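You operate a simulated robot arm through the tools that you are given. There is no shell and no other tool. Be economical: measure what you need, move in short steps, check, and stop when the job is done.

You are at the controls of a simulated robot arm. One attempt, no reset.

Task
Clamp the taped carton and stick the matching label on its top.
Fine: free the holder's jaw, slide it up to the carton, lock its lever; press the label on.

The check looks at the end state, three seconds after you hand in, the way a careful person would. Anything else that was tipped, shoved, dropped, spilled or broken makes it a failure.

Robot
A 7-joint arm with a fingered hand on a trunk, on a base that drives. Base frame: it is fixed to the floor where the robot stands at the start and does not move with it; the origin is under the middle of the robot, x ahead of it, y to its left, z up; the surface under the hand at the start is at about z = 850. Readings come in mm, rad, newtons and seconds.
Its first joint turns from -2.007 to 2.007 rad. Places, roughly: flavour knob [600, -200, 1200]; full [600, 200, 1000]; help button [600, -300, 1100]; jaw lever [700, 0, 1000]; label [500, 1000, 1000]; packed button [600, -100, 900]; reject button [600, -200, 900]; zero knob [600, -300, 900]. Payload 5 kg.
Tool frame: the origin (TCP) lies between the finger pads and is the grasp point; the fingertips stand 32 mm ahead of it; z points along the fingers, y is the line along which they close. Largest opening 160 mm; the body of the gripper starts 89 mm behind the TCP. The gripper is a hand of 4 fingers: y runs from the thumb to the fingers, the wrist lies at [0, 0, -267] in the tool frame.
Orientation is told as [roll, pitch, yaw] about the base's x, y, z axes, in that order, counted from this pose: with the fingers straight down and closing along the base's y, the tool's x points along the base's -x, its y along +y and its z along -z.

Tools
- The arm moves only by the tool send_rows. Its argument "deltas" is a list that holds one entry, the list of rows, each a list of 6 numbers: the shift along the tool's x, y, z in units of 20 mm (1.0 is 20 mm), then the turn, a rotation vector about the tool's x, y, z in units of 8 degrees (1.0 is 8 degrees). In form: [[[x, y, z, rx, ry, rz], ...]]. A call has 1 to 20 rows; each row shifts and turns the commanded pose from where the row before left it, along the tool's axes as they then stand. A call with a number of a shift or a turn outside -1 to 1 is refused whole. Each row takes 0.2 s and may step no farther than 50 mm and 0.15 rad from the row before; otherwise, the whole call is refused. A pose out of reach is approached as far as the arm can. The call stops where the force on the tool passes 90 N (or 10 N more than at its start, if that is more) or the arm is blocked; 0.2 s more then pass. In this call time passes only in rows, and 0.2 s behind the last. The reply holds the time, the measured pose of the TCP, the force on the tool along the base axes, the opening and the grip force, in the units named above and with some noise, with the torque about the TCP (base axes, N m) and any sound that the robot's microphone picked up.
- Cameras (640 x 400 px; columns grow to the right, rows downward): "scene" is now at [14.9, 206.9, 1715.6]; the picture's right is [0.05, -1.00, 0.00], its down [-0.73, -0.04, -0.69] and it looks along [0.68, 0.04, -0.73] (base axes); focal length 252 px, centre (320, 200). "wrist" rides on the gripper at [80, -4, -114] in the tool frame; the picture's right is [0.05, 1.00, 0.00], its down [-0.82, 0.04, -0.58] and it looks along [-0.58, 0.03, 0.82] (tool axes); focal length 265 px, centre (320, 200). There is no depth. A picture from a camera that has moved, and an enlarged one, comes with that camera's place and axes in the base frame and with its lens. The place of the scene camera against the robot may be out by one fixed shift of up to 12 mm in any direction.
- camera(camera): a new picture of that camera. It takes no simulated time.
- slide_trunk(by): slides the trunk up (or, below 0, down) by that many mm; the arm and the scene camera ride with it, the base frame stays. It gives what a move gives, with no picture.
- steer(legs): drives the robot by 1 to 6 legs, each [ahead, turn to the left] in mm and rad, along the robot's own axes; the way and the turn of a leg run together, so that a leg with both is an arc; at most 1500 mm and 3.142 rad a leg. The arm and the cameras ride along, it lands a little off, and it stops where it bumps. It gives what a move gives.
- move_fingers(finger1, finger2, finger3, thumb_bend): sets how far each is bent, from 0 (flat) to 1 (curled in); at 0.3 the hand is open as for a grip, at 0.7 the pads meet at the TCP. One left out holds its place. A second passes; each finger stops where it meets its share of the squeeze, and holds until it gets a number again. It is the only way to open and close the hand. It gives what a move gives, with no picture; readings hold the bend of each and the force on the fingers (four entries, about 0 where the hand has none), thumb and palm.
- aim_head(pan, tilt): turns the head with the scene camera to pan (to the left, within 2.705 rad either way) and tilt (down, from -0.506 to 1.204), counted from straight ahead of the robot. It gives what a move gives.
- close_up(camera, box): a new picture of the part [left, top, right, bottom] of that camera's present view, enlarged. It takes no simulated time.
- finish_job(): hands the job in; it is judged then, once.

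Work in short steps. Places have to be worked out from the pictures, the camera data and where the tool is seen: move nearer, look again, correct. Check each grasp and each placing, and mend what went wrong. You have 120 turns and 78 pictures in all, those below and enlarged ones among them. Open the gripper and draw the arm clear of the work before you hand the job in, unless the task says otherwise; then end with one line.

The tools are called after "Request:" by a JSON object that holds its "op" and its "data". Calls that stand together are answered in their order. send_rows: Moves the arm, as the interface text tells. Its arguments: {"type":"object","properties":{"deltas":{"type":"array"}},"required":["deltas"]} The other tools are called the same way: slide_trunk (by) slides the trunk up or down; move_fingers (finger1, finger2, finger3, thumb_bend) moves the fingers one by one; steer (legs) drives the base; aim_head (pan, tilt) turns the head that bears the scene camera; camera (camera) takes a picture; close_up (camera, box) takes an enlarged picture of a part of a camera's view; finish_job () hands the job in.

At the start:

```text
time: 0.0
tcp_pos: [668.7, 311.4, 1193.2]
orientation: [0.001, 0.001, 0.0]
wrist_force: [0.6, 0.5, -0.3]
moment: [-0.04, -0.02, -0.01]
grip_width: 159.8
grasp_force: 0.0
shape: jaw
bend: [0.3, 0.3, 0.3, 0.3]
finger forces: [0.1, 0.0, 0.1, 0.1, 0.0, 0.1]
trunk travel left (down, up): [-550.0, 440.0]
robot x, y, heading: [-5.8, -2.6, 0.001]
head pan, tilt: [0.054, 0.815]
```

scene: 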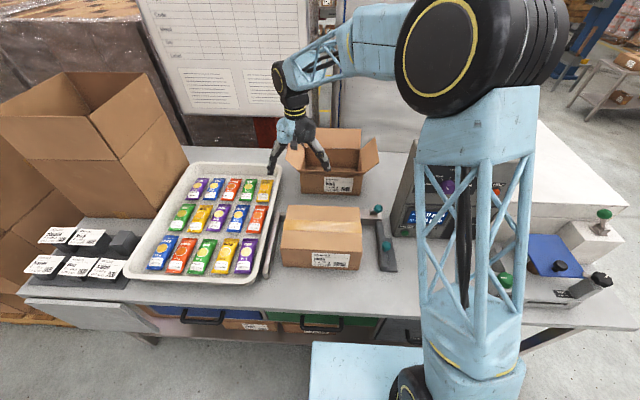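
wrist: 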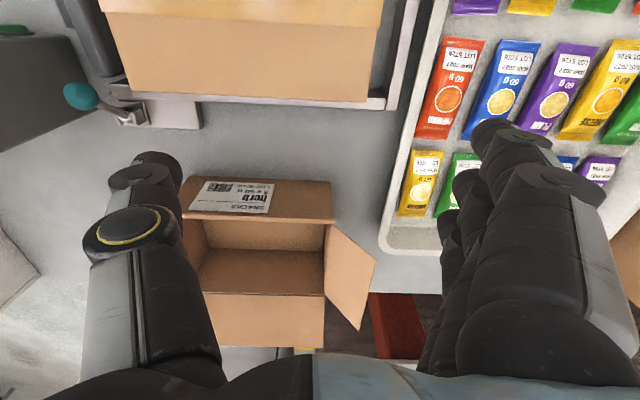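

I'll look closely at the taped carton with its holder, and at the labels on the left.

Request:
{"op": "close_up", "data": {"camera": "scene", "box": [240, 180, 420, 292]}}

Request:
{"op": "close_up", "data": {"camera": "scene", "box": [10, 210, 150, 298]}}

Request:
{"op": "close_up", "data": {"camera": "wrist", "box": [0, 0, 420, 262]}}

```text
3.56 times, centred on (330, 236) of scene
camera zoom: at [14.9, 206.9, 1715.6], right [0.05, -1.0, 0.0], down [-0.73, -0.04, -0.69], along [0.68, 0.04, -0.73], focal length 894 px, centre (284, 72)
```

zoom: 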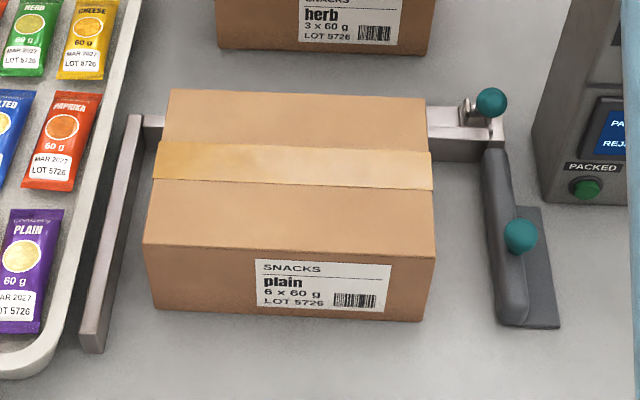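

```text
4.55 times, centred on (80, 254) of scene
camera zoom: at [14.9, 206.9, 1715.6], right [0.05, -1.0, 0.0], down [-0.73, -0.04, -0.69], along [0.68, 0.04, -0.73], focal length 1143 px, centre (1411, -46)
```

zoom: 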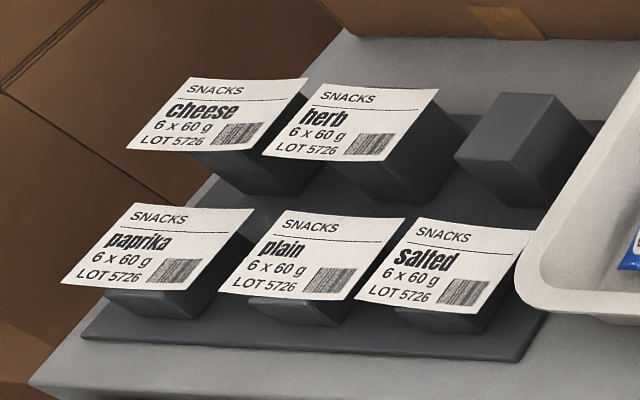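

```text
1.52 times, centred on (210, 131) of wrist
camera zoom: at [586.5, 309.4, 1306.8], right [-0.05, 1.0, 0.0], down [0.82, 0.04, 0.58], along [0.58, 0.03, -0.82], focal length 404 px, centre (488, 305)
```

zoom: 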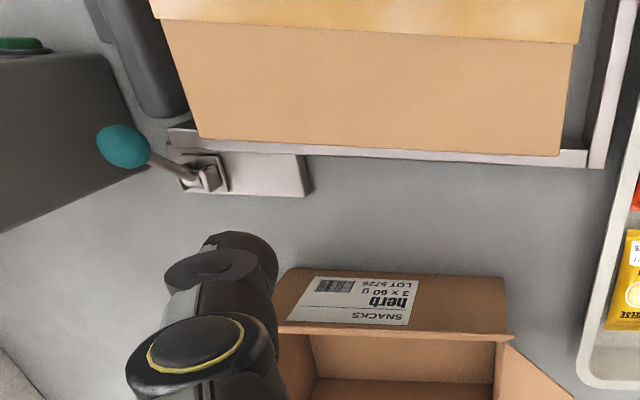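

The carton is "plain 6 x 60 g", and the matching plain label is front-middle on its stand. I'll move the hand so the wrist camera looks over the lever and jaw.

Request:
{"op": "send_rows", "data": {"deltas": [[[0.6, -1, 0, 0, 0, 0], [0.6, -1, 0, 0, 0, 0], [0.6, -1, 0, 0, 0, 0], [0.6, -1, 0, 0, 0, 0], [0.6, -1, 0, 0, 0, 0], [0.6, -1, 0, 0, 0, 0], [0.6, -1, 0, 0, 0, 0], [0.6, -1, 0, 0, 0, 0], [0.6, -1, 0, 0, 0, 0], [0.6, -1, 0, 0, 0, 0], [0.6, -1, 0, 0, 0, 0], [0.6, -1, 0, 0, 0, 0]]]}}

Request:
{"op": "camera", "data": {"camera": "wrist"}}

Request:
{"op": "camera", "data": {"camera": "scene"}}

```text
time: 2.6
tcp_pos: [523.0, 70.8, 1194.2]
orientation: [0.0, 0.002, 0.0]
wrist_force: [0.2, -0.7, 0.4]
moment: [0.04, 0.0, 0.01]
grip_width: 159.7
grasp_force: 0.1
shape: jaw
bend: [0.3, 0.3, 0.3, 0.3]
finger forces: [0.1, 0.0, 0.1, 0.0, 0.0, 0.0]
trunk travel left (down, up): [-550.0, 440.0]
robot x, y, heading: [-1.2, -0.4, -0.002]
head pan, tilt: [0.054, 0.815]
```

```text
72 pictures are left
camera wrist: at [442.0, 67.3, 1307.3], right [-0.05, 1.0, 0.0], down [0.82, 0.04, 0.58], along [0.58, 0.03, -0.82], focal length 265 px, centre (320, 200)
```

wrist: 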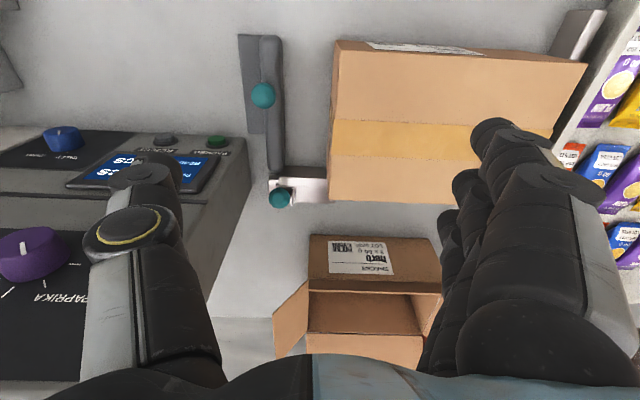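

```text
71 pictures are left
camera scene: at [14.6, 206.5, 1715.7], right [0.05, -1.0, 0.0], down [-0.73, -0.04, -0.69], along [0.69, 0.04, -0.73], focal length 252 px, centre (320, 200)
```

scene: 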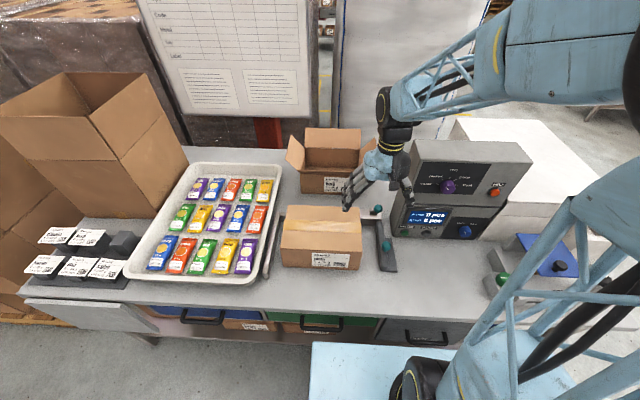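

The jaw handle ball is at about (542, -10, 907) and the lever ball at about (690, 12, 955). I'll lower the hand for a closer view of the lever mechanism.

Request:
{"op": "send_rows", "data": {"deltas": [[[0, 0, 1, 0, 0, 0], [0, 0, 1, 0, 0, 0], [0, 0, 1, 0, 0, 0], [0, 0, 1, 0, 0, 0], [0, 0, 1, 0, 0, 0], [0, 0, 0.5, 0, 0, 0]]]}}

Request:
{"op": "camera", "data": {"camera": "wrist"}}

Request:
{"op": "close_up", "data": {"camera": "scene", "box": [335, 180, 447, 250]}}

```text
time: 4.0
tcp_pos: [520.5, 71.7, 1082.4]
orientation: [0.001, 0.0, -0.001]
wrist_force: [0.2, 0.2, -1.0]
moment: [0.0, -0.02, 0.04]
grip_width: 160.0
grasp_force: 0.1
shape: jaw
bend: [0.3, 0.3, 0.3, 0.3]
finger forces: [0.0, 0.0, 0.0, 0.0, 0.0, 0.0]
trunk travel left (down, up): [-550.0, 440.0]
robot x, y, heading: [-2.6, 1.5, 0.001]
head pan, tilt: [0.054, 0.815]
```

```text
70 pictures are left
camera wrist: at [441.6, 69.3, 1195.6], right [-0.05, 1.0, 0.0], down [0.82, 0.04, 0.58], along [0.58, 0.03, -0.82], focal length 265 px, centre (320, 200)
```

wrist: 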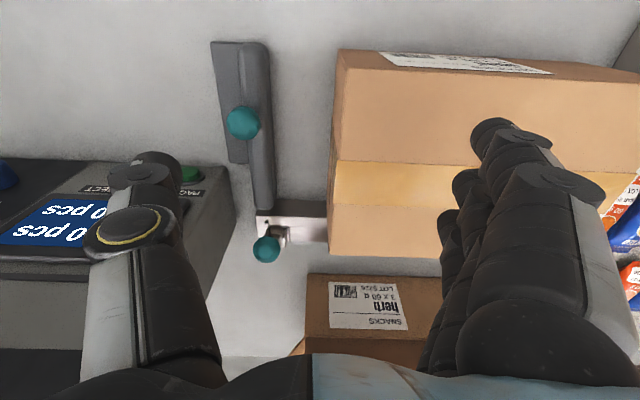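

```text
5.71 times, centred on (391, 215) of scene
camera zoom: at [15.0, 206.8, 1715.7], right [0.05, -1.0, 0.0], down [-0.73, -0.04, -0.69], along [0.68, 0.04, -0.73], focal length 1437 px, centre (-86, 114)
```

zoom: 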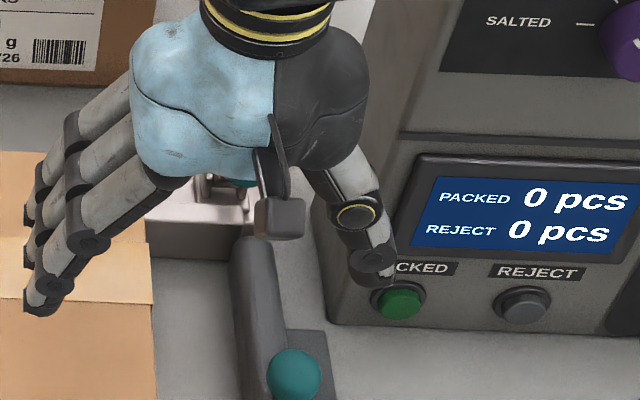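

I'll zoom in on the lever from here.

Request:
{"op": "close_up", "data": {"camera": "wrist", "box": [190, 180, 350, 280]}}

```text
4.00 times, centred on (270, 230) of wrist
camera zoom: at [441.6, 69.3, 1195.6], right [-0.05, 1.0, 0.0], down [0.82, 0.04, 0.58], along [0.58, 0.03, -0.82], focal length 1062 px, centre (520, 80)
```

zoom: 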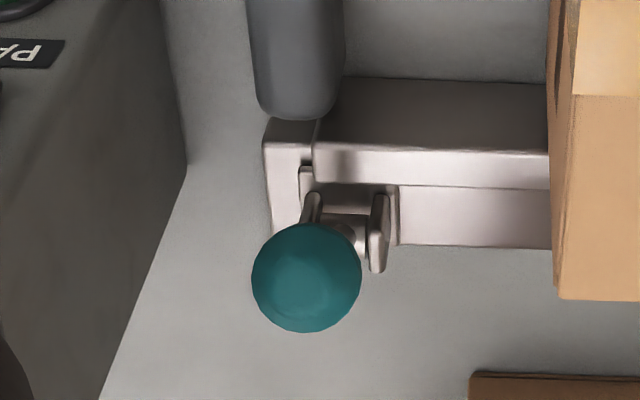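

The lever pivots in the x–z plane: its pivot is near (735, 18, 887) and its ball leans toward the robot at about (691, 12, 955). I'll yaw the hand −90° so the fingers close along x with the camera over the carton, clear of the console. Then I'll look again.

Request:
{"op": "send_rows", "data": {"deltas": [[[0, 0, 0, 0, 0, 1], [0, 0, 0, 0, 0, 1], [0, 0, 0, 0, 0, 1], [0, 0, 0, 0, 0, 1], [0, 0, 0, 0, 0, 1], [0, 0, 0, 0, 0, 1], [0, 0, 0, 0, 0, 1], [0, 0, 0, 0, 0, 1], [0, 0, 0, 0, 0, 1], [0, 0, 0, 0, 0, 1], [0, 0, 0, 0, 0, 1], [0, 0, 0, 0, 0, 0.25]]]}}

Request:
{"op": "move_fingers", "data": {"finger1": 0.5, "finger2": 0.5, "finger3": 0.5, "thumb_bend": 0.5}}

Request:
{"op": "camera", "data": {"camera": "wrist"}}

Request:
{"op": "camera", "data": {"camera": "scene"}}

```text
time: 6.6
tcp_pos: [523.3, 71.6, 1084.6]
orientation: [0.0, -0.002, -1.572]
wrist_force: [0.7, 0.4, -0.4]
moment: [-0.02, 0.0, 0.04]
grip_width: 159.8
grasp_force: 0.0
shape: jaw
bend: [0.3, 0.3, 0.3, 0.3]
finger forces: [0.0, 0.1, 0.0, 0.1, 0.1, 0.1]
trunk travel left (down, up): [-550.0, 440.0]
robot x, y, heading: [1.6, 0.4, 0.0]
head pan, tilt: [0.054, 0.815]
```

```text
time: 7.6
tcp_pos: [522.5, 72.7, 1083.9]
orientation: [0.0, 0.0, -1.572]
wrist_force: [0.8, -0.4, 0.0]
moment: [-0.03, 0.03, -0.01]
grip_width: 92.3
grasp_force: 0.0
shape: fingers
bend: [0.5, 0.5, 0.5, 0.5]
finger forces: [0.0, 0.0, 0.0, 0.0, 0.0, 0.0]
trunk travel left (down, up): [-550.0, 440.0]
robot x, y, heading: [4.1, -0.6, -0.004]
head pan, tilt: [0.054, 0.815]
```

```text
67 pictures are left
camera wrist: at [518.3, 152.8, 1197.3], right [1.0, 0.05, 0.0], down [0.04, -0.82, 0.58], along [0.03, -0.58, -0.82], focal length 265 px, centre (320, 200)
```

wrist: 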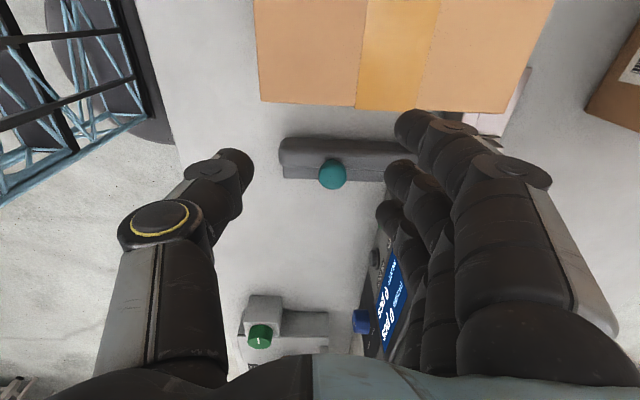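

```text
66 pictures are left
camera scene: at [14.9, 206.8, 1715.6], right [0.05, -1.0, 0.0], down [-0.73, -0.04, -0.69], along [0.68, 0.04, -0.73], focal length 252 px, centre (320, 200)
```

scene: 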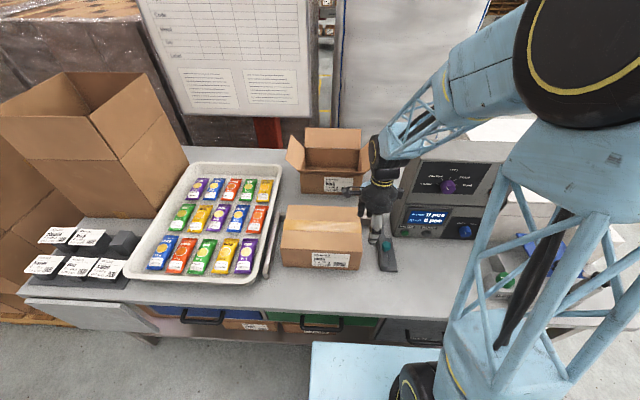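

Next I'll move above the lever ball, staying high.

Request:
{"op": "send_rows", "data": {"deltas": [[[-0.33, 0.94, 0, 0, 0, 0], [-0.33, 0.94, 0, 0, 0, 0], [-0.33, 0.94, 0, 0, 0, 0], [-0.33, 0.94, 0, 0, 0, 0], [-0.33, 0.94, 0, 0, 0, 0], [-0.33, 0.94, 0, 0, 0, 0], [-0.33, 0.94, 0, 0, 0, 0], [-0.33, 0.94, 0, 0, 0, 0], [-0.33, 0.94, 0, 0, 0, 0]]]}}

Request:
{"op": "camera", "data": {"camera": "wrist"}}

Request:
{"op": "close_up", "data": {"camera": "scene", "box": [320, 140, 480, 240]}}

```text
time: 9.6
tcp_pos: [692.3, 12.7, 1082.6]
orientation: [-0.001, 0.0, -1.571]
wrist_force: [0.6, -0.6, 0.5]
moment: [0.0, -0.02, 0.0]
grip_width: 92.0
grasp_force: 0.0
shape: fingers
bend: [0.5, 0.5, 0.5, 0.5]
finger forces: [0.0, 0.0, 0.0, 0.1, 0.0, 0.0]
trunk travel left (down, up): [-550.0, 440.0]
robot x, y, heading: [-1.3, -0.5, -0.001]
head pan, tilt: [0.054, 0.815]
```

```text
65 pictures are left
camera wrist: at [686.9, 95.1, 1196.5], right [1.0, 0.05, 0.0], down [0.04, -0.82, 0.58], along [0.03, -0.58, -0.82], focal length 265 px, centre (320, 200)
```

wrist: 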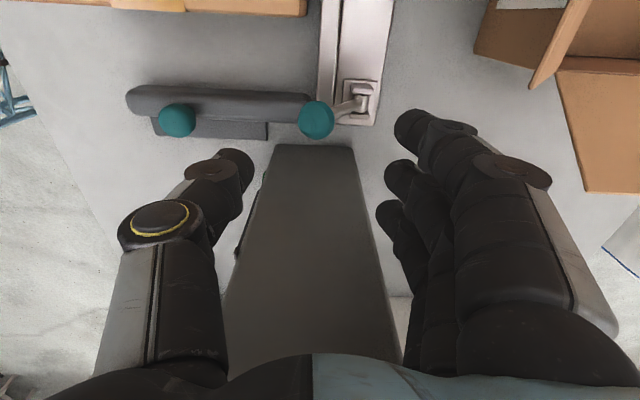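

```text
4.00 times, centred on (400, 190) of scene
camera zoom: at [15.2, 206.6, 1715.6], right [0.05, -1.0, 0.0], down [-0.73, -0.04, -0.69], along [0.68, 0.04, -0.73], focal length 1006 px, centre (0, 240)
```

zoom: 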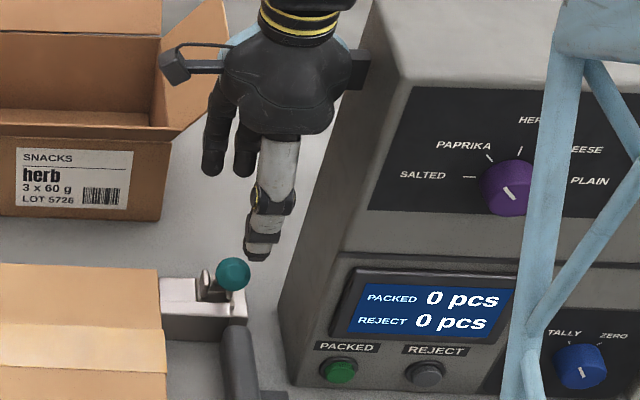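

Request:
{"op": "close_up", "data": {"camera": "wrist", "box": [280, 40, 424, 130]}}

```text
4.44 times, centred on (352, 85) of wrist
camera zoom: at [686.9, 95.1, 1196.5], right [1.0, 0.05, 0.0], down [0.04, -0.82, 0.58], along [0.03, -0.58, -0.82], focal length 1180 px, centre (178, 711)
```

zoom: 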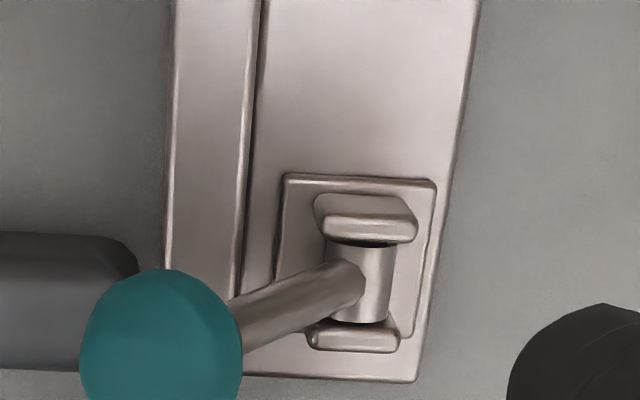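

Both views agree on the lever. I'll lower the hand around the ball.

Request:
{"op": "send_rows", "data": {"deltas": [[[0, 0, 1, 0, 0, 0], [0, 0, 1, 0, 0, 0], [0, 0, 1, 0, 0, 0], [0, 0, 1, 0, 0, 0], [0, 0, 1, 0, 0, 0], [0, 0, 1, 0, 0, 0]]]}}

Request:
{"op": "move_fingers", "data": {"finger1": 0.58, "finger2": 0.58, "finger3": 0.58, "thumb_bend": 0.58}}

Request:
{"op": "camera", "data": {"camera": "wrist"}}

Request:
{"op": "close_up", "data": {"camera": "scene", "box": [320, 140, 480, 240]}}

```text
time: 11.0
tcp_pos: [693.4, 15.4, 962.2]
orientation: [0.0, 0.0, -1.571]
wrist_force: [-0.3, 0.1, 0.0]
moment: [-0.03, 0.02, 0.0]
grip_width: 91.9
grasp_force: 0.0
shape: fingers
bend: [0.5, 0.5, 0.5, 0.5]
finger forces: [0.0, 0.1, 0.0, 0.1, 0.1, 0.1]
trunk travel left (down, up): [-550.0, 440.0]
robot x, y, heading: [1.2, 1.7, 0.0]
head pan, tilt: [0.054, 0.815]
```

```text
time: 12.0
tcp_pos: [692.2, 14.6, 962.6]
orientation: [-0.001, 0.001, -1.572]
wrist_force: [-0.6, 0.7, 0.0]
moment: [0.02, -0.02, -0.01]
grip_width: 65.1
grasp_force: 0.0
shape: fingers
bend: [0.57, 0.57, 0.57, 0.57]
finger forces: [0.0, 0.1, 0.0, 0.0, 0.0, 0.1]
trunk travel left (down, up): [-550.0, 440.0]
robot x, y, heading: [4.8, 3.3, -0.003]
head pan, tilt: [0.054, 0.815]
```

```text
62 pictures are left
camera wrist: at [687.8, 96.1, 1075.6], right [1.0, 0.05, 0.0], down [0.04, -0.82, 0.58], along [0.03, -0.58, -0.82], focal length 265 px, centre (320, 200)
```

wrist: 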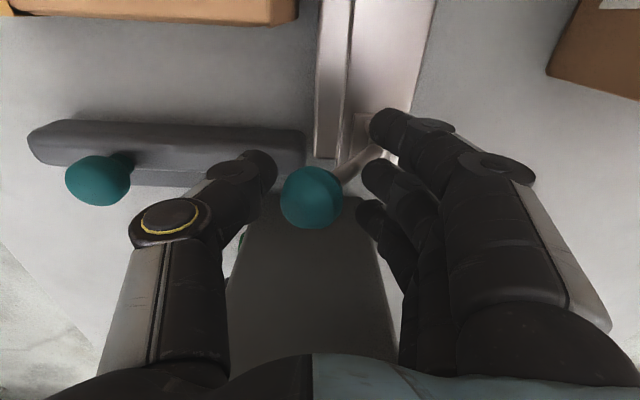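

```text
4.00 times, centred on (400, 190) of scene
camera zoom: at [15.0, 206.7, 1715.6], right [0.05, -1.0, 0.0], down [-0.73, -0.04, -0.69], along [0.68, 0.04, -0.73], focal length 1006 px, centre (0, 240)
```

zoom: 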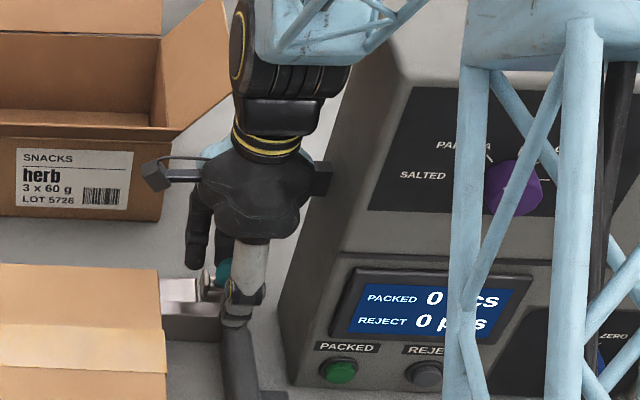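

The ball sits between thumb and fingers. I'll push +x slightly, rising along the arc, and watch the force and sound.

Request:
{"op": "send_rows", "data": {"deltas": [[[0, 0.5, 0, 0, 0, 0], [0, 0.5, -0.2, 0, 0, 0], [0, 0.5, -0.2, 0, 0, 0], [0, 0.5, -0.15, 0, 0, 0]]]}}

Request:
{"op": "camera", "data": {"camera": "wrist"}}

```text
time: 13.0
tcp_pos: [732.8, 14.6, 975.8]
orientation: [0.0, -0.002, -1.57]
wrist_force: [-1.2, -0.2, 0.5]
moment: [0.01, 0.05, 0.03]
grip_width: 66.1
grasp_force: 0.8
shape: fingers
bend: [0.57, 0.57, 0.57, 0.57]
finger forces: [0.0, 0.1, 0.0, 0.0, 1.4, 0.1]
trunk travel left (down, up): [-550.0, 440.0]
robot x, y, heading: [2.0, 1.7, 0.002]
head pan, tilt: [0.054, 0.815]
```

```text
60 pictures are left
camera wrist: at [728.1, 95.4, 1087.9], right [1.0, 0.05, 0.0], down [0.04, -0.82, 0.58], along [0.03, -0.58, -0.82], focal length 265 px, centre (320, 200)
```

wrist: 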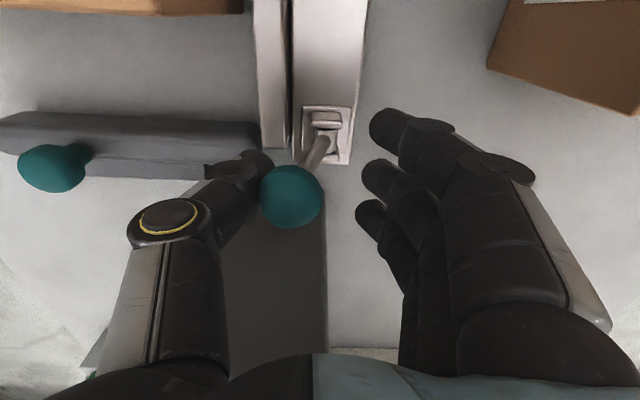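

The lever moves freely with about 1.4 N at the thumb, so I'll keep going over the top.

Request:
{"op": "send_rows", "data": {"deltas": [[[0, 0.7, 0, 0, 0, 0], [0, 0.7, 0, 0, 0, 0], [0, 0.7, 0.1, 0, 0, 0], [0, 0.7, 0.25, 0, 0, 0], [0, 0.6, 0.4, 0, 0, 0]]]}}

Request:
{"op": "camera", "data": {"camera": "wrist"}}

```text
time: 14.2
tcp_pos: [798.6, 12.9, 963.3]
orientation: [0.003, -0.001, -1.571]
wrist_force: [-11.1, -2.6, 27.5]
moment: [-0.06, 1.41, 0.04]
grip_width: 73.4
grasp_force: 12.6
shape: fingers
bend: [0.57, 0.57, 0.57, 0.56]
finger forces: [0.0, 0.1, 0.1, 0.0, 24.7, 0.0]
trunk travel left (down, up): [-550.0, 440.0]
robot x, y, heading: [0.5, -1.2, -0.002]
head pan, tilt: [0.054, 0.815]
```

```text
59 pictures are left
camera wrist: at [793.6, 95.1, 1077.1], right [1.0, 0.05, 0.0], down [0.04, -0.82, 0.58], along [0.03, -0.58, -0.82], focal length 265 px, centre (320, 200)
```

wrist: 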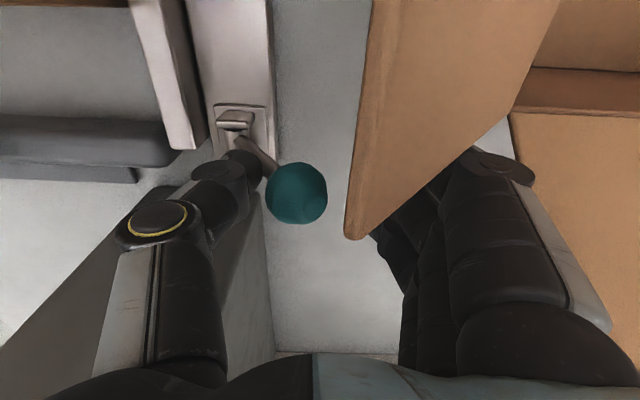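

The lever seems to have reached its far stop: the thumb reads 25 N and the ball is at x≈785. The open herb carton's flap is near the fingers, so I'll check before moving.

Request:
{"op": "close_up", "data": {"camera": "scene", "box": [270, 110, 430, 210]}}

Request:
{"op": "close_up", "data": {"camera": "wrist", "box": [200, 80, 520, 280]}}

```text
4.00 times, centred on (350, 160) of scene
camera zoom: at [11.7, 206.5, 1716.4], right [0.05, -1.0, 0.0], down [-0.73, -0.04, -0.69], along [0.69, 0.04, -0.73], focal length 1006 px, centre (200, 360)
```

zoom: 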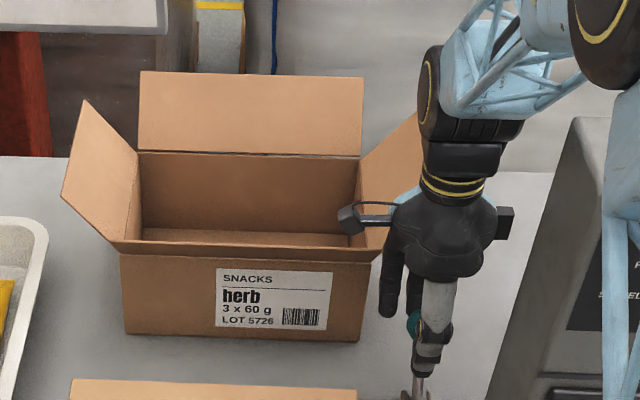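

```text
2.00 times, centred on (360, 180) of wrist
camera zoom: at [793.6, 95.1, 1077.1], right [1.0, 0.05, 0.0], down [0.04, -0.82, 0.58], along [0.03, -0.58, -0.82], focal length 531 px, centre (240, 240)
```

zoom: 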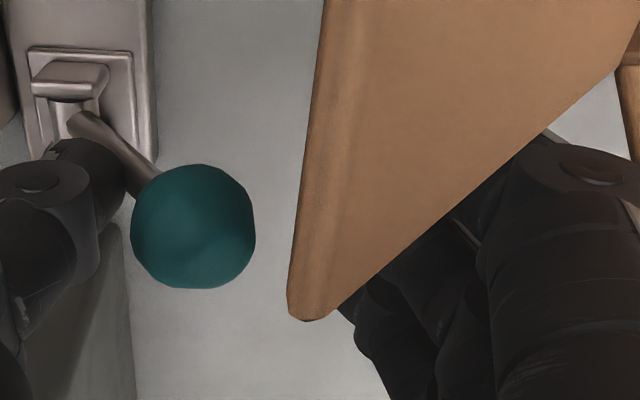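

The fingers pass beside the flap without touching it (finger forces are 0). I'll back off 14 mm, rise straight up, then retreat in −x.

Request:
{"op": "send_rows", "data": {"deltas": [[[0, -0.4, 0, 0, 0, 0], [-0.1, -0.3, -0.3, 0, 0, 0], [-0.1, 0, -1, 0, 0, 0], [0, 0, -1, 0, 0, 0], [0, 0, -1, 0, 0, 0], [0, 0, -1, 0, 0, 0], [0, 0, -1, 0, 0, 0], [0, 0, -1, 0, 0, 0]]]}}

Request:
{"op": "camera", "data": {"camera": "wrist"}}

```text
time: 16.0
tcp_pos: [787.6, 7.4, 1085.5]
orientation: [-0.001, -0.001, -1.572]
wrist_force: [-0.7, 0.5, 0.2]
moment: [0.03, 0.0, 0.01]
grip_width: 65.4
grasp_force: 0.1
shape: fingers
bend: [0.57, 0.57, 0.57, 0.57]
finger forces: [0.1, 0.1, 0.0, 0.1, 0.0, 0.1]
trunk travel left (down, up): [-550.0, 440.0]
robot x, y, heading: [-1.6, -0.7, -0.001]
head pan, tilt: [0.054, 0.815]
```

```text
56 pictures are left
camera wrist: at [782.8, 89.0, 1198.6], right [1.0, 0.05, 0.0], down [0.04, -0.82, 0.58], along [0.03, -0.58, -0.82], focal length 265 px, centre (320, 200)
```

wrist: 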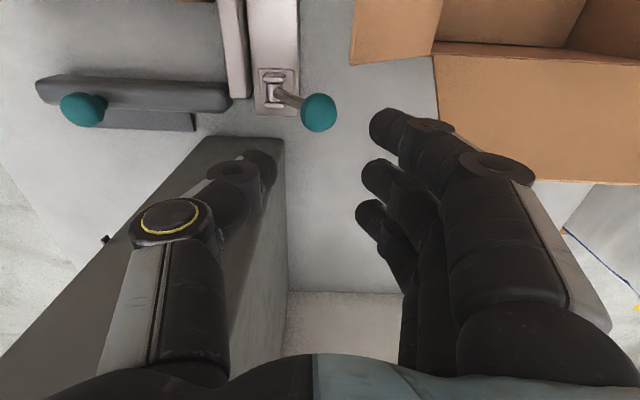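

The lever now rests on the opposite side, presumably free. I'll move in front of the console to the outer side of the jaw knob, at height.

Request:
{"op": "send_rows", "data": {"deltas": [[[0, -0.96, 0, 0, 0, 0], [0, -0.96, 0, 0, 0, 0], [0, -0.96, 0, 0, 0, 0], [0, -0.96, 0, 0, 0, 0], [0, -0.96, 0, 0, 0, 0], [0, -0.96, 0, 0, 0, 0], [0, -0.96, 0, 0, 0, 0], [0, -0.96, 0, 0, 0, 0], [0, -0.96, 0, 0, 0, 0], [0, -0.96, 0, 0, 0, 0], [0, -0.96, 0, 0, 0, 0], [0, -0.96, 0, 0, 0, 0], [0, -0.96, 0, 0, 0, 0], [-0.97, 0, 0, 0, 0, 0], [-0.97, 0, 0, 0, 0, 0], [-0.97, 0, 0, 0, 0, 0], [-0.97, 0, 0, 0, 0, 0], [-0.97, 0, 0, 0, 0, 0]]]}}

Request:
{"op": "move_fingers", "data": {"finger1": 0.7, "finger2": 0.7, "finger3": 0.7, "thumb_bend": 0.7}}

Request:
{"op": "camera", "data": {"camera": "wrist"}}

Request:
{"op": "camera", "data": {"camera": "scene"}}

```text
time: 19.8
tcp_pos: [538.0, -90.1, 1085.7]
orientation: [-0.002, -0.001, -1.571]
wrist_force: [-0.8, -0.4, 0.6]
moment: [0.01, -0.01, -0.02]
grip_width: 64.8
grasp_force: 0.1
shape: fingers
bend: [0.57, 0.57, 0.57, 0.57]
finger forces: [0.0, 0.0, 0.0, 0.0, 0.0, 0.0]
trunk travel left (down, up): [-550.0, 440.0]
robot x, y, heading: [0.0, 3.8, -0.001]
head pan, tilt: [0.054, 0.815]
```

```text
time: 20.8
tcp_pos: [538.6, -89.0, 1084.5]
orientation: [-0.001, 0.001, -1.571]
wrist_force: [-1.0, 0.3, -0.1]
moment: [0.01, 0.02, 0.01]
grip_width: 24.1
grasp_force: 0.1
shape: fingers
bend: [0.7, 0.7, 0.7, 0.7]
finger forces: [0.0, 0.0, 0.1, 0.0, 0.0, 0.0]
trunk travel left (down, up): [-550.0, 440.0]
robot x, y, heading: [-3.0, 4.8, 0.005]
head pan, tilt: [0.054, 0.815]
```

```text
55 pictures are left
camera wrist: at [533.2, -7.3, 1198.5], right [1.0, 0.05, 0.0], down [0.04, -0.82, 0.58], along [0.03, -0.58, -0.82], focal length 265 px, centre (320, 200)
```

wrist: 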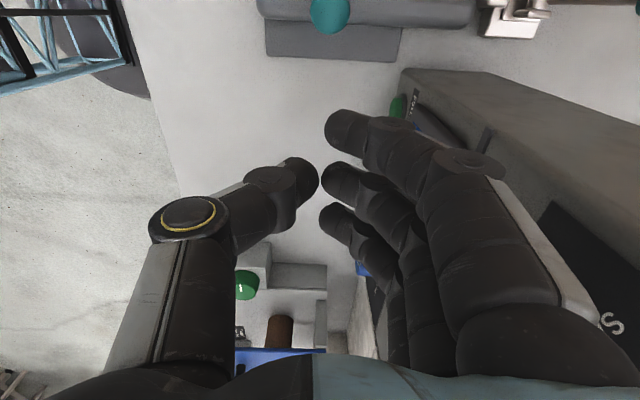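

```text
54 pictures are left
camera scene: at [14.9, 206.6, 1715.7], right [0.05, -1.0, 0.0], down [-0.73, -0.04, -0.69], along [0.68, 0.04, -0.73], focal length 252 px, centre (320, 200)
```

scene: 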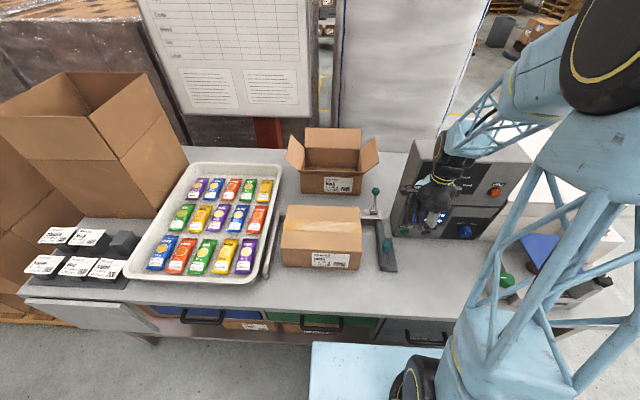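

The jaw knob is ahead (+y) of the closed fingers. I'll lower to knob height, staying outside the jaw and clear of the console buttons.

Request:
{"op": "send_rows", "data": {"deltas": [[[0, -0.06, 0.98, 0, 0, 0], [0, -0.06, 0.98, 0, 0, 0], [0, -0.06, 0.98, 0, 0, 0], [0, -0.06, 0.98, 0, 0, 0], [0, -0.06, 0.98, 0, 0, 0], [0, -0.06, 0.98, 0, 0, 0], [0, -0.06, 0.98, 0, 0, 0], [0, 0, 0.98, 0, 0, 0]]]}}

Request:
{"op": "camera", "data": {"camera": "wrist"}}

Request:
{"op": "close_up", "data": {"camera": "scene", "box": [340, 180, 484, 270]}}

```text
time: 22.6
tcp_pos: [528.4, -87.7, 927.9]
orientation: [0.001, 0.001, -1.57]
wrist_force: [0.4, -0.5, -0.2]
moment: [-0.02, 0.0, 0.01]
grip_width: 23.5
grasp_force: 0.1
shape: fingers
bend: [0.7, 0.7, 0.7, 0.7]
finger forces: [0.0, 0.0, 0.0, 0.0, 0.0, 0.1]
trunk travel left (down, up): [-550.0, 440.0]
robot x, y, heading: [-1.3, 0.6, -0.004]
head pan, tilt: [0.054, 0.815]
```

```text
53 pictures are left
camera wrist: at [523.8, -6.0, 1041.0], right [1.0, 0.05, 0.0], down [0.04, -0.82, 0.58], along [0.03, -0.58, -0.82], focal length 265 px, centre (320, 200)
```

wrist: 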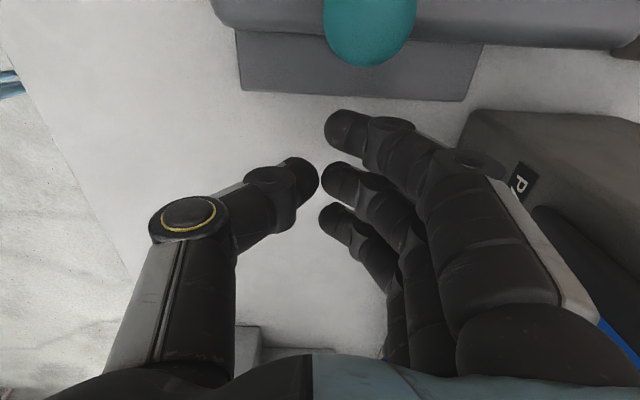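

```text
4.44 times, centred on (412, 225) of scene
camera zoom: at [15.2, 206.6, 1715.7], right [0.05, -1.0, 0.0], down [-0.73, -0.04, -0.69], along [0.68, 0.04, -0.73], focal length 1118 px, centre (-89, 89)
```

zoom: 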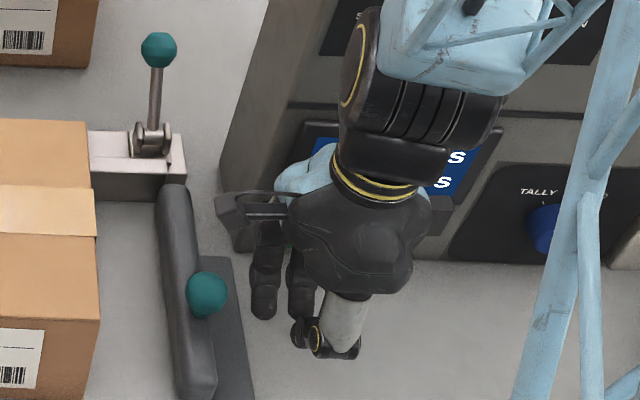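

The finger tip at x≈540, y≈−55 lines up with the knob at (545, −11). I'll push +y gently in 10 mm steps.

Request:
{"op": "send_rows", "data": {"deltas": [[[0.5, 0.2, 0, 0, 0, 0], [0.5, 0, 0, 0, 0, 0], [0.5, 0, 0, 0, 0, 0], [0.5, 0, 0, 0, 0, 0], [0.5, 0, 0, 0, 0, 0]]]}}

Request:
{"op": "camera", "data": {"camera": "wrist"}}

```text
time: 23.8
tcp_pos: [531.2, -37.7, 929.5]
orientation: [0.0, -0.001, -1.571]
wrist_force: [1.6, -0.2, -0.4]
moment: [-0.08, 0.03, -0.04]
grip_width: 24.3
grasp_force: 0.4
shape: fingers
bend: [0.69, 0.7, 0.7, 0.7]
finger forces: [0.5, 0.0, 0.0, 0.0, 0.0, 0.1]
trunk travel left (down, up): [-550.0, 440.0]
robot x, y, heading: [-2.4, 0.4, -0.002]
head pan, tilt: [0.054, 0.815]
```

```text
51 pictures are left
camera wrist: at [526.3, 43.8, 1042.7], right [1.0, 0.05, 0.0], down [0.04, -0.82, 0.58], along [0.03, -0.58, -0.82], focal length 265 px, centre (320, 200)
```

wrist: 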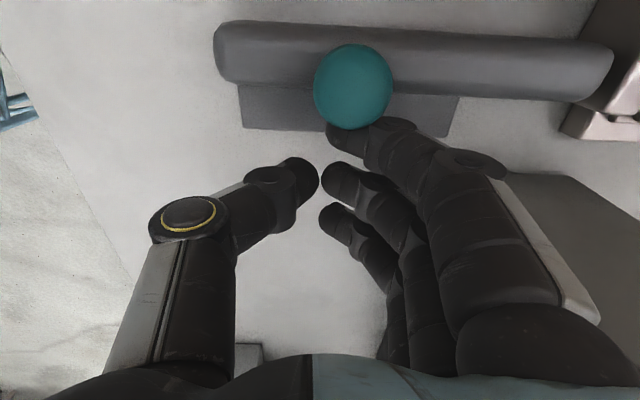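

The finger is just touching the knob. I'll push another 40 mm.

Request:
{"op": "send_rows", "data": {"deltas": [[[0.5, 0, 0, 0, 0, 0], [0.5, 0, 0, 0, 0, 0], [0.5, 0, 0, 0, 0, 0], [0.5, 0, 0, 0, 0, 0]]]}}

Request:
{"op": "close_up", "data": {"camera": "scene", "box": [250, 180, 426, 290]}}

```text
time: 24.8
tcp_pos: [531.4, 3.3, 929.8]
orientation: [0.001, 0.0, -1.572]
wrist_force: [0.1, 0.1, 0.9]
moment: [-0.03, 0.0, -0.03]
grip_width: 24.0
grasp_force: 0.2
shape: fingers
bend: [0.7, 0.7, 0.7, 0.7]
finger forces: [0.2, 0.0, 0.0, 0.0, 0.0, 0.1]
trunk travel left (down, up): [-550.0, 440.0]
robot x, y, heading: [-1.6, -2.3, -0.0]
head pan, tilt: [0.054, 0.815]
```

```text
3.64 times, centred on (338, 235) of scene
camera zoom: at [14.9, 207.0, 1715.6], right [0.06, -1.0, 0.0], down [-0.73, -0.04, -0.69], along [0.68, 0.04, -0.73], focal length 914 px, centre (254, 73)
```

zoom: 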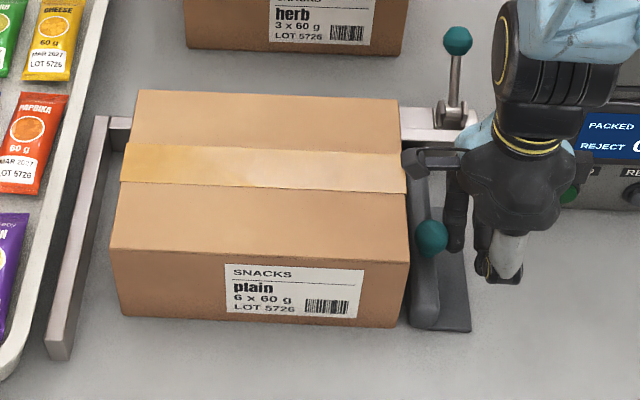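

The jaw slides freely and is almost at the carton. I'll continue in small steps, watching for contact force.

Request:
{"op": "send_rows", "data": {"deltas": [[[0.4, 0, 0, 0, 0, 0], [0.4, 0, 0, 0, 0, 0], [0.4, 0, 0, 0, 0, 0], [0.4, 0, 0, 0, 0, 0]]]}}

Request:
{"op": "close_up", "data": {"camera": "scene", "box": [250, 180, 426, 290]}}

```text
time: 25.8
tcp_pos: [531.8, 34.4, 928.8]
orientation: [0.002, 0.001, -1.571]
wrist_force: [0.7, -1.6, -1.4]
moment: [-0.06, -0.02, -0.05]
grip_width: 24.2
grasp_force: 1.2
shape: fingers
bend: [0.69, 0.7, 0.7, 0.7]
finger forces: [2.3, 0.0, 0.0, 0.0, 0.1, 0.0]
trunk travel left (down, up): [-550.0, 440.0]
robot x, y, heading: [2.0, 3.1, 0.0]
head pan, tilt: [0.054, 0.815]
```

```text
3.64 times, centred on (338, 235) of scene
camera zoom: at [15.1, 206.8, 1715.6], right [0.06, -1.0, 0.0], down [-0.73, -0.04, -0.69], along [0.68, 0.04, -0.73], focal length 914 px, centre (254, 73)
```

zoom: 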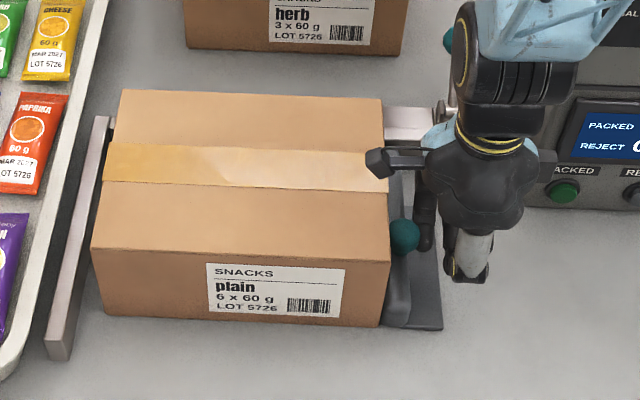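

The carton slides gently toward the fence at only about 2 N, staying straight. I'll keep going until it meets the fence.

Request:
{"op": "send_rows", "data": {"deltas": [[[0.3, 0, 0, 0, 0, 0], [0.3, 0, 0, 0, 0, 0], [0.3, 0, 0, 0, 0, 0], [0.3, 0, 0, 0, 0, 0]]]}}

Request:
{"op": "close_up", "data": {"camera": "scene", "box": [250, 180, 426, 290]}}

```text
time: 26.8
tcp_pos: [532.9, 57.1, 928.8]
orientation: [0.001, 0.001, -1.571]
wrist_force: [0.6, -1.1, -0.3]
moment: [0.0, 0.03, -0.05]
grip_width: 23.8
grasp_force: 1.2
shape: fingers
bend: [0.7, 0.7, 0.7, 0.7]
finger forces: [1.5, 0.1, 0.0, 0.0, 0.0, 0.1]
trunk travel left (down, up): [-550.0, 440.0]
robot x, y, heading: [-3.2, 2.2, 0.001]
head pan, tilt: [0.054, 0.815]
```

```text
3.64 times, centred on (338, 235) of scene
camera zoom: at [15.0, 206.7, 1715.7], right [0.06, -1.0, 0.0], down [-0.73, -0.04, -0.69], along [0.68, 0.04, -0.73], focal length 914 px, centre (254, 73)
```

zoom: 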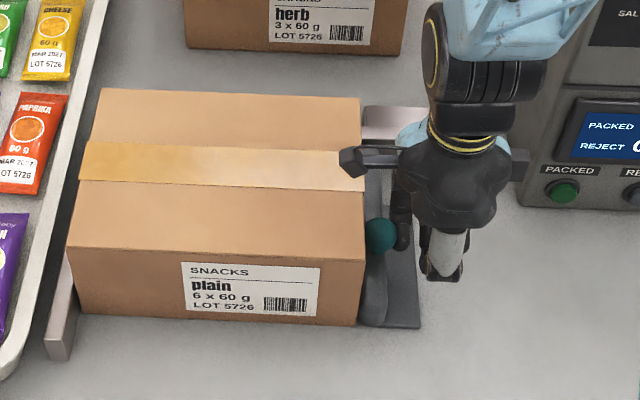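

It is nearly at the fence. I'll use finer steps now.

Request:
{"op": "send_rows", "data": {"deltas": [[[0.15, 0, 0, 0, 0, 0], [0.15, 0, 0, 0, 0, 0], [0.1, 0, 0, 0, 0, 0]]]}}

```text
time: 27.6
tcp_pos: [532.5, 65.9, 927.4]
orientation: [0.0, 0.0, -1.573]
wrist_force: [1.9, -9.8, -3.5]
moment: [-0.19, 0.09, -0.25]
grip_width: 25.6
grasp_force: 4.1
shape: fingers
bend: [0.68, 0.7, 0.7, 0.7]
finger forces: [8.6, 0.0, 0.0, 0.0, 0.1, 0.0]
trunk travel left (down, up): [-550.0, 440.0]
robot x, y, heading: [-2.9, -0.3, -0.002]
head pan, tilt: [0.054, 0.815]
```

The force has risen to about 10 N, so the carton is against the fence. I'll press a touch more and look.

Request:
{"op": "send_rows", "data": {"deltas": [[[0.1, 0, 0, 0, 0, 0], [0.05, 0, 0, 0, 0, 0]]]}}

Request:
{"op": "close_up", "data": {"camera": "scene", "box": [250, 180, 426, 290]}}

```text
time: 28.2
tcp_pos: [532.3, 66.5, 928.5]
orientation: [0.0, 0.001, -1.572]
wrist_force: [2.5, -20.5, -8.7]
moment: [-0.48, 0.17, -0.54]
grip_width: 26.4
grasp_force: 9.6
shape: fingers
bend: [0.68, 0.7, 0.7, 0.7]
finger forces: [19.3, 0.0, 0.0, 0.0, 0.1, 0.1]
trunk travel left (down, up): [-550.0, 440.0]
robot x, y, heading: [0.8, 0.0, 0.001]
head pan, tilt: [0.054, 0.815]
```

```text
3.64 times, centred on (338, 235) of scene
camera zoom: at [15.7, 204.8, 1715.8], right [0.05, -1.0, 0.0], down [-0.73, -0.04, -0.69], along [0.68, 0.04, -0.73], focal length 914 px, centre (254, 73)
```

zoom: 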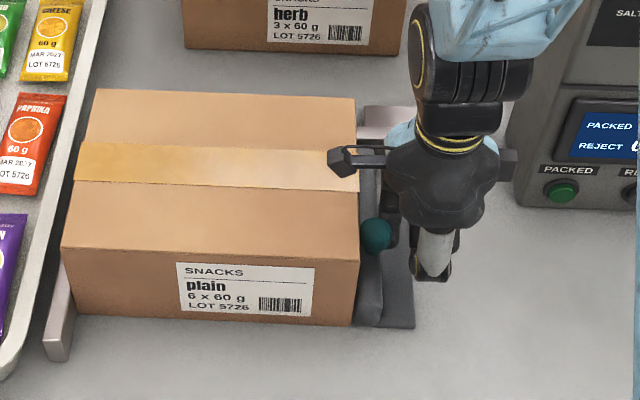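

The carton is firm between jaw and fence at 20 N. I'll back off −y, rise, open the fingers, and return above the lever.

Request:
{"op": "send_rows", "data": {"deltas": [[[-0.5, 0, 0, 0, 0, 0], [-0.8, 0, 0, 0, 0, 0], [-1, 0, 0, 0, 0, 0], [-0.7, 0, 0, 0, 0, 0], [0, 0, -1, 0, 0, 0], [0, 0, -1, 0, 0, 0], [0, 0, -1, 0, 0, 0], [0, 0, -1, 0, 0, 0], [0, 0, -1, 0, 0, 0], [0, 0, -1, 0, 0, 0], [0, 0, -1, 0, 0, 0], [0, 0, -0.9, 0, 0, 0]]]}}

Request:
{"op": "move_fingers", "data": {"finger1": 0.57, "finger2": 0.57, "finger3": 0.57, "thumb_bend": 0.57}}

Request:
{"op": "send_rows", "data": {"deltas": [[[0, 1, 0, 0, 0, 0], [0, 1, 0, 0, 0, 0], [0, 1, 0, 0, 0, 0], [0, 1, 0, 0, 0, 0], [0, 1, 0, 0, 0, 0], [0, 1, 0, 0, 0, 0], [0, 1, 0, 0, 0, 0], [0, 1, 0, 0, 0, 0], [0, 1, 0, 0, 0, 0], [0, 1, 0, 0, 0, 0], [0, 1, 0, 0, 0, 0], [0, 1, 0, 0, 0, 0], [0, 0.9, 0, 0, 0, 0]]]}}

Request:
{"op": "camera", "data": {"camera": "wrist"}}

```text
time: 30.8
tcp_pos: [531.8, 7.6, 1087.7]
orientation: [0.0, -0.001, -1.571]
wrist_force: [0.5, 0.3, -0.3]
moment: [-0.03, -0.01, 0.04]
grip_width: 24.0
grasp_force: 0.1
shape: fingers
bend: [0.7, 0.7, 0.7, 0.7]
finger forces: [0.0, 0.1, 0.1, 0.0, 0.1, 0.0]
trunk travel left (down, up): [-550.0, 440.0]
robot x, y, heading: [1.1, -0.9, 0.005]
head pan, tilt: [0.054, 0.815]
```

```text
time: 31.8
tcp_pos: [532.6, 7.5, 1088.1]
orientation: [0.001, -0.001, -1.571]
wrist_force: [0.3, 1.0, -0.4]
moment: [-0.02, 0.0, 0.01]
grip_width: 67.3
grasp_force: 0.0
shape: fingers
bend: [0.56, 0.56, 0.56, 0.56]
finger forces: [0.1, 0.1, 0.0, 0.0, 0.0, 0.1]
trunk travel left (down, up): [-550.0, 440.0]
robot x, y, heading: [-0.4, 0.4, -0.001]
head pan, tilt: [0.054, 0.815]
```

```text
time: 34.6
tcp_pos: [792.2, 8.9, 1086.6]
orientation: [0.0, -0.001, -1.569]
wrist_force: [-0.3, -0.4, -0.2]
moment: [-0.02, 0.03, -0.05]
grip_width: 67.2
grasp_force: 0.1
shape: fingers
bend: [0.56, 0.56, 0.56, 0.56]
finger forces: [0.0, 0.0, 0.0, 0.0, 0.0, 0.0]
trunk travel left (down, up): [-550.0, 440.0]
robot x, y, heading: [-0.3, 1.0, -0.001]
head pan, tilt: [0.054, 0.815]
```

```text
46 pictures are left
camera wrist: at [786.9, 91.3, 1199.9], right [1.0, 0.05, 0.0], down [0.04, -0.82, 0.58], along [0.03, -0.58, -0.82], focal length 265 px, centre (320, 200)
```

wrist: 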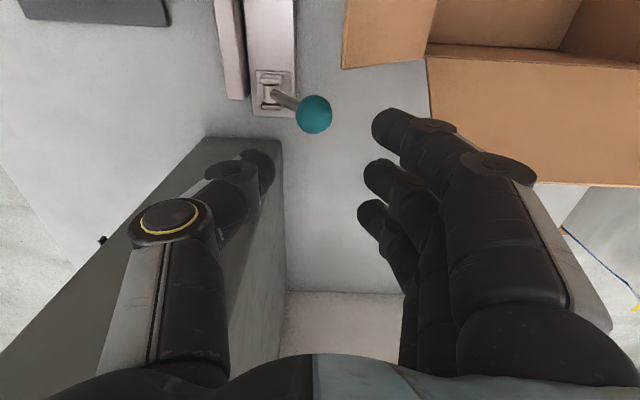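

This matches the pose I left from. I'll descend straight around the ball again.

Request:
{"op": "send_rows", "data": {"deltas": [[[-0.1, 0, 1, 0, 0, 0], [0, 0, 1, 0, 0, 0], [0, 0, 1, 0, 0, 0], [0, 0, 1, 0, 0, 0], [0, 0, 1, 0, 0, 0], [0, 0, 1, 0, 0, 0], [0, -0.4, 0, 0, 0, 0], [0, -0.4, 0, 0, 0, 0]]]}}

Request:
{"op": "camera", "data": {"camera": "wrist"}}

```text
time: 36.4
tcp_pos: [772.8, 8.4, 966.2]
orientation: [0.001, -0.001, -1.571]
wrist_force: [-0.1, -0.1, 0.7]
moment: [-0.02, 0.04, -0.04]
grip_width: 67.5
grasp_force: 0.1
shape: fingers
bend: [0.56, 0.56, 0.56, 0.56]
finger forces: [0.0, 0.0, 0.1, 0.0, 0.0, 0.0]
trunk travel left (down, up): [-550.0, 440.0]
robot x, y, heading: [1.7, -0.3, -0.002]
head pan, tilt: [0.054, 0.815]
```

```text
45 pictures are left
camera wrist: at [768.4, 89.4, 1079.6], right [1.0, 0.05, 0.0], down [0.04, -0.82, 0.58], along [0.03, -0.58, -0.82], focal length 265 px, centre (320, 200)
```

wrist: 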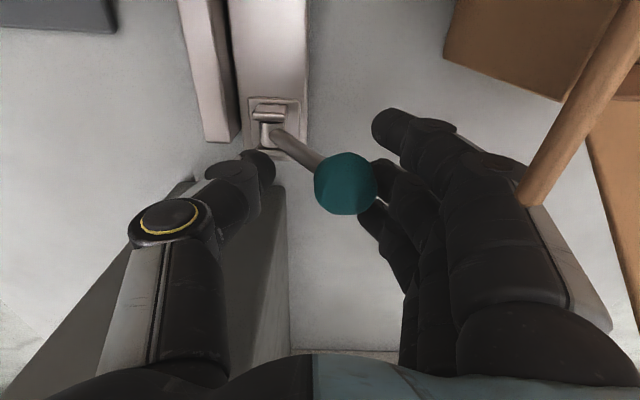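

The ball is against the fingers. I'll pull it back −x along the arc.

Request:
{"op": "send_rows", "data": {"deltas": [[[0, -0.6, -0.2, 0, 0, 0], [0, -0.6, -0.2, 0, 0, 0], [0, -0.6, -0.1, 0, 0, 0], [0, -0.6, 0, 0, 0, 0], [0, -0.6, 0, 0, 0, 0], [0, -0.6, 0.1, 0, 0, 0], [0, -0.5, 0.15, 0, 0, 0], [0, -0.4, 0.2, 0, 0, 0]]]}}

Request:
{"op": "camera", "data": {"camera": "wrist"}}

```text
time: 38.2
tcp_pos: [682.8, 6.3, 969.4]
orientation: [0.0, 0.0, -1.573]
wrist_force: [0.2, 0.0, -0.5]
moment: [0.04, 0.01, 0.0]
grip_width: 67.4
grasp_force: 0.0
shape: fingers
bend: [0.56, 0.56, 0.56, 0.56]
finger forces: [0.1, 0.0, 0.0, 0.0, 0.0, 0.0]
trunk travel left (down, up): [-550.0, 440.0]
robot x, y, heading: [3.0, -1.6, 0.002]
head pan, tilt: [0.054, 0.815]
```

```text
44 pictures are left
camera wrist: at [678.3, 88.3, 1081.7], right [1.0, 0.05, 0.0], down [0.04, -0.82, 0.58], along [0.03, -0.58, -0.82], focal length 265 px, centre (320, 200)
```

wrist: 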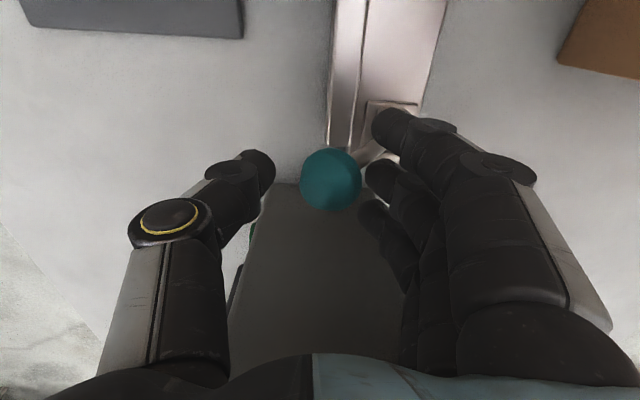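

The ball is back near x≈688, as at the start. I'll push a bit further to seat it against the stop.

Request:
{"op": "send_rows", "data": {"deltas": [[[0, -0.3, 0.1, 0, 0, 0], [0, -0.3, 0.1, 0, 0, 0], [0, -0.2, 0, 0, 0, 0]]]}}

Request:
{"op": "camera", "data": {"camera": "wrist"}}

```text
time: 39.0
tcp_pos: [669.1, 4.5, 964.1]
orientation: [0.004, 0.0, -1.571]
wrist_force: [7.3, -3.0, 11.2]
moment: [-0.01, -0.67, -0.17]
grip_width: 67.3
grasp_force: 5.4
shape: fingers
bend: [0.56, 0.53, 0.56, 0.56]
finger forces: [0.1, 10.4, 0.0, 0.0, 0.0, 0.1]
trunk travel left (down, up): [-550.0, 440.0]
robot x, y, heading: [-3.8, -1.5, -0.001]
head pan, tilt: [0.054, 0.815]
```

```text
43 pictures are left
camera wrist: at [664.2, 86.9, 1077.6], right [1.0, 0.05, 0.0], down [0.04, -0.82, 0.58], along [0.03, -0.58, -0.82], focal length 265 px, centre (320, 200)
```

wrist: 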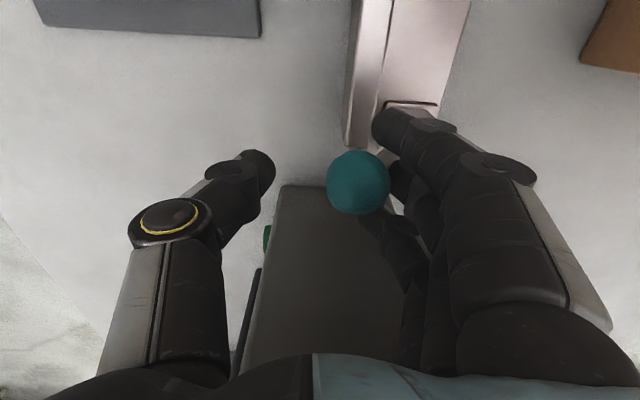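

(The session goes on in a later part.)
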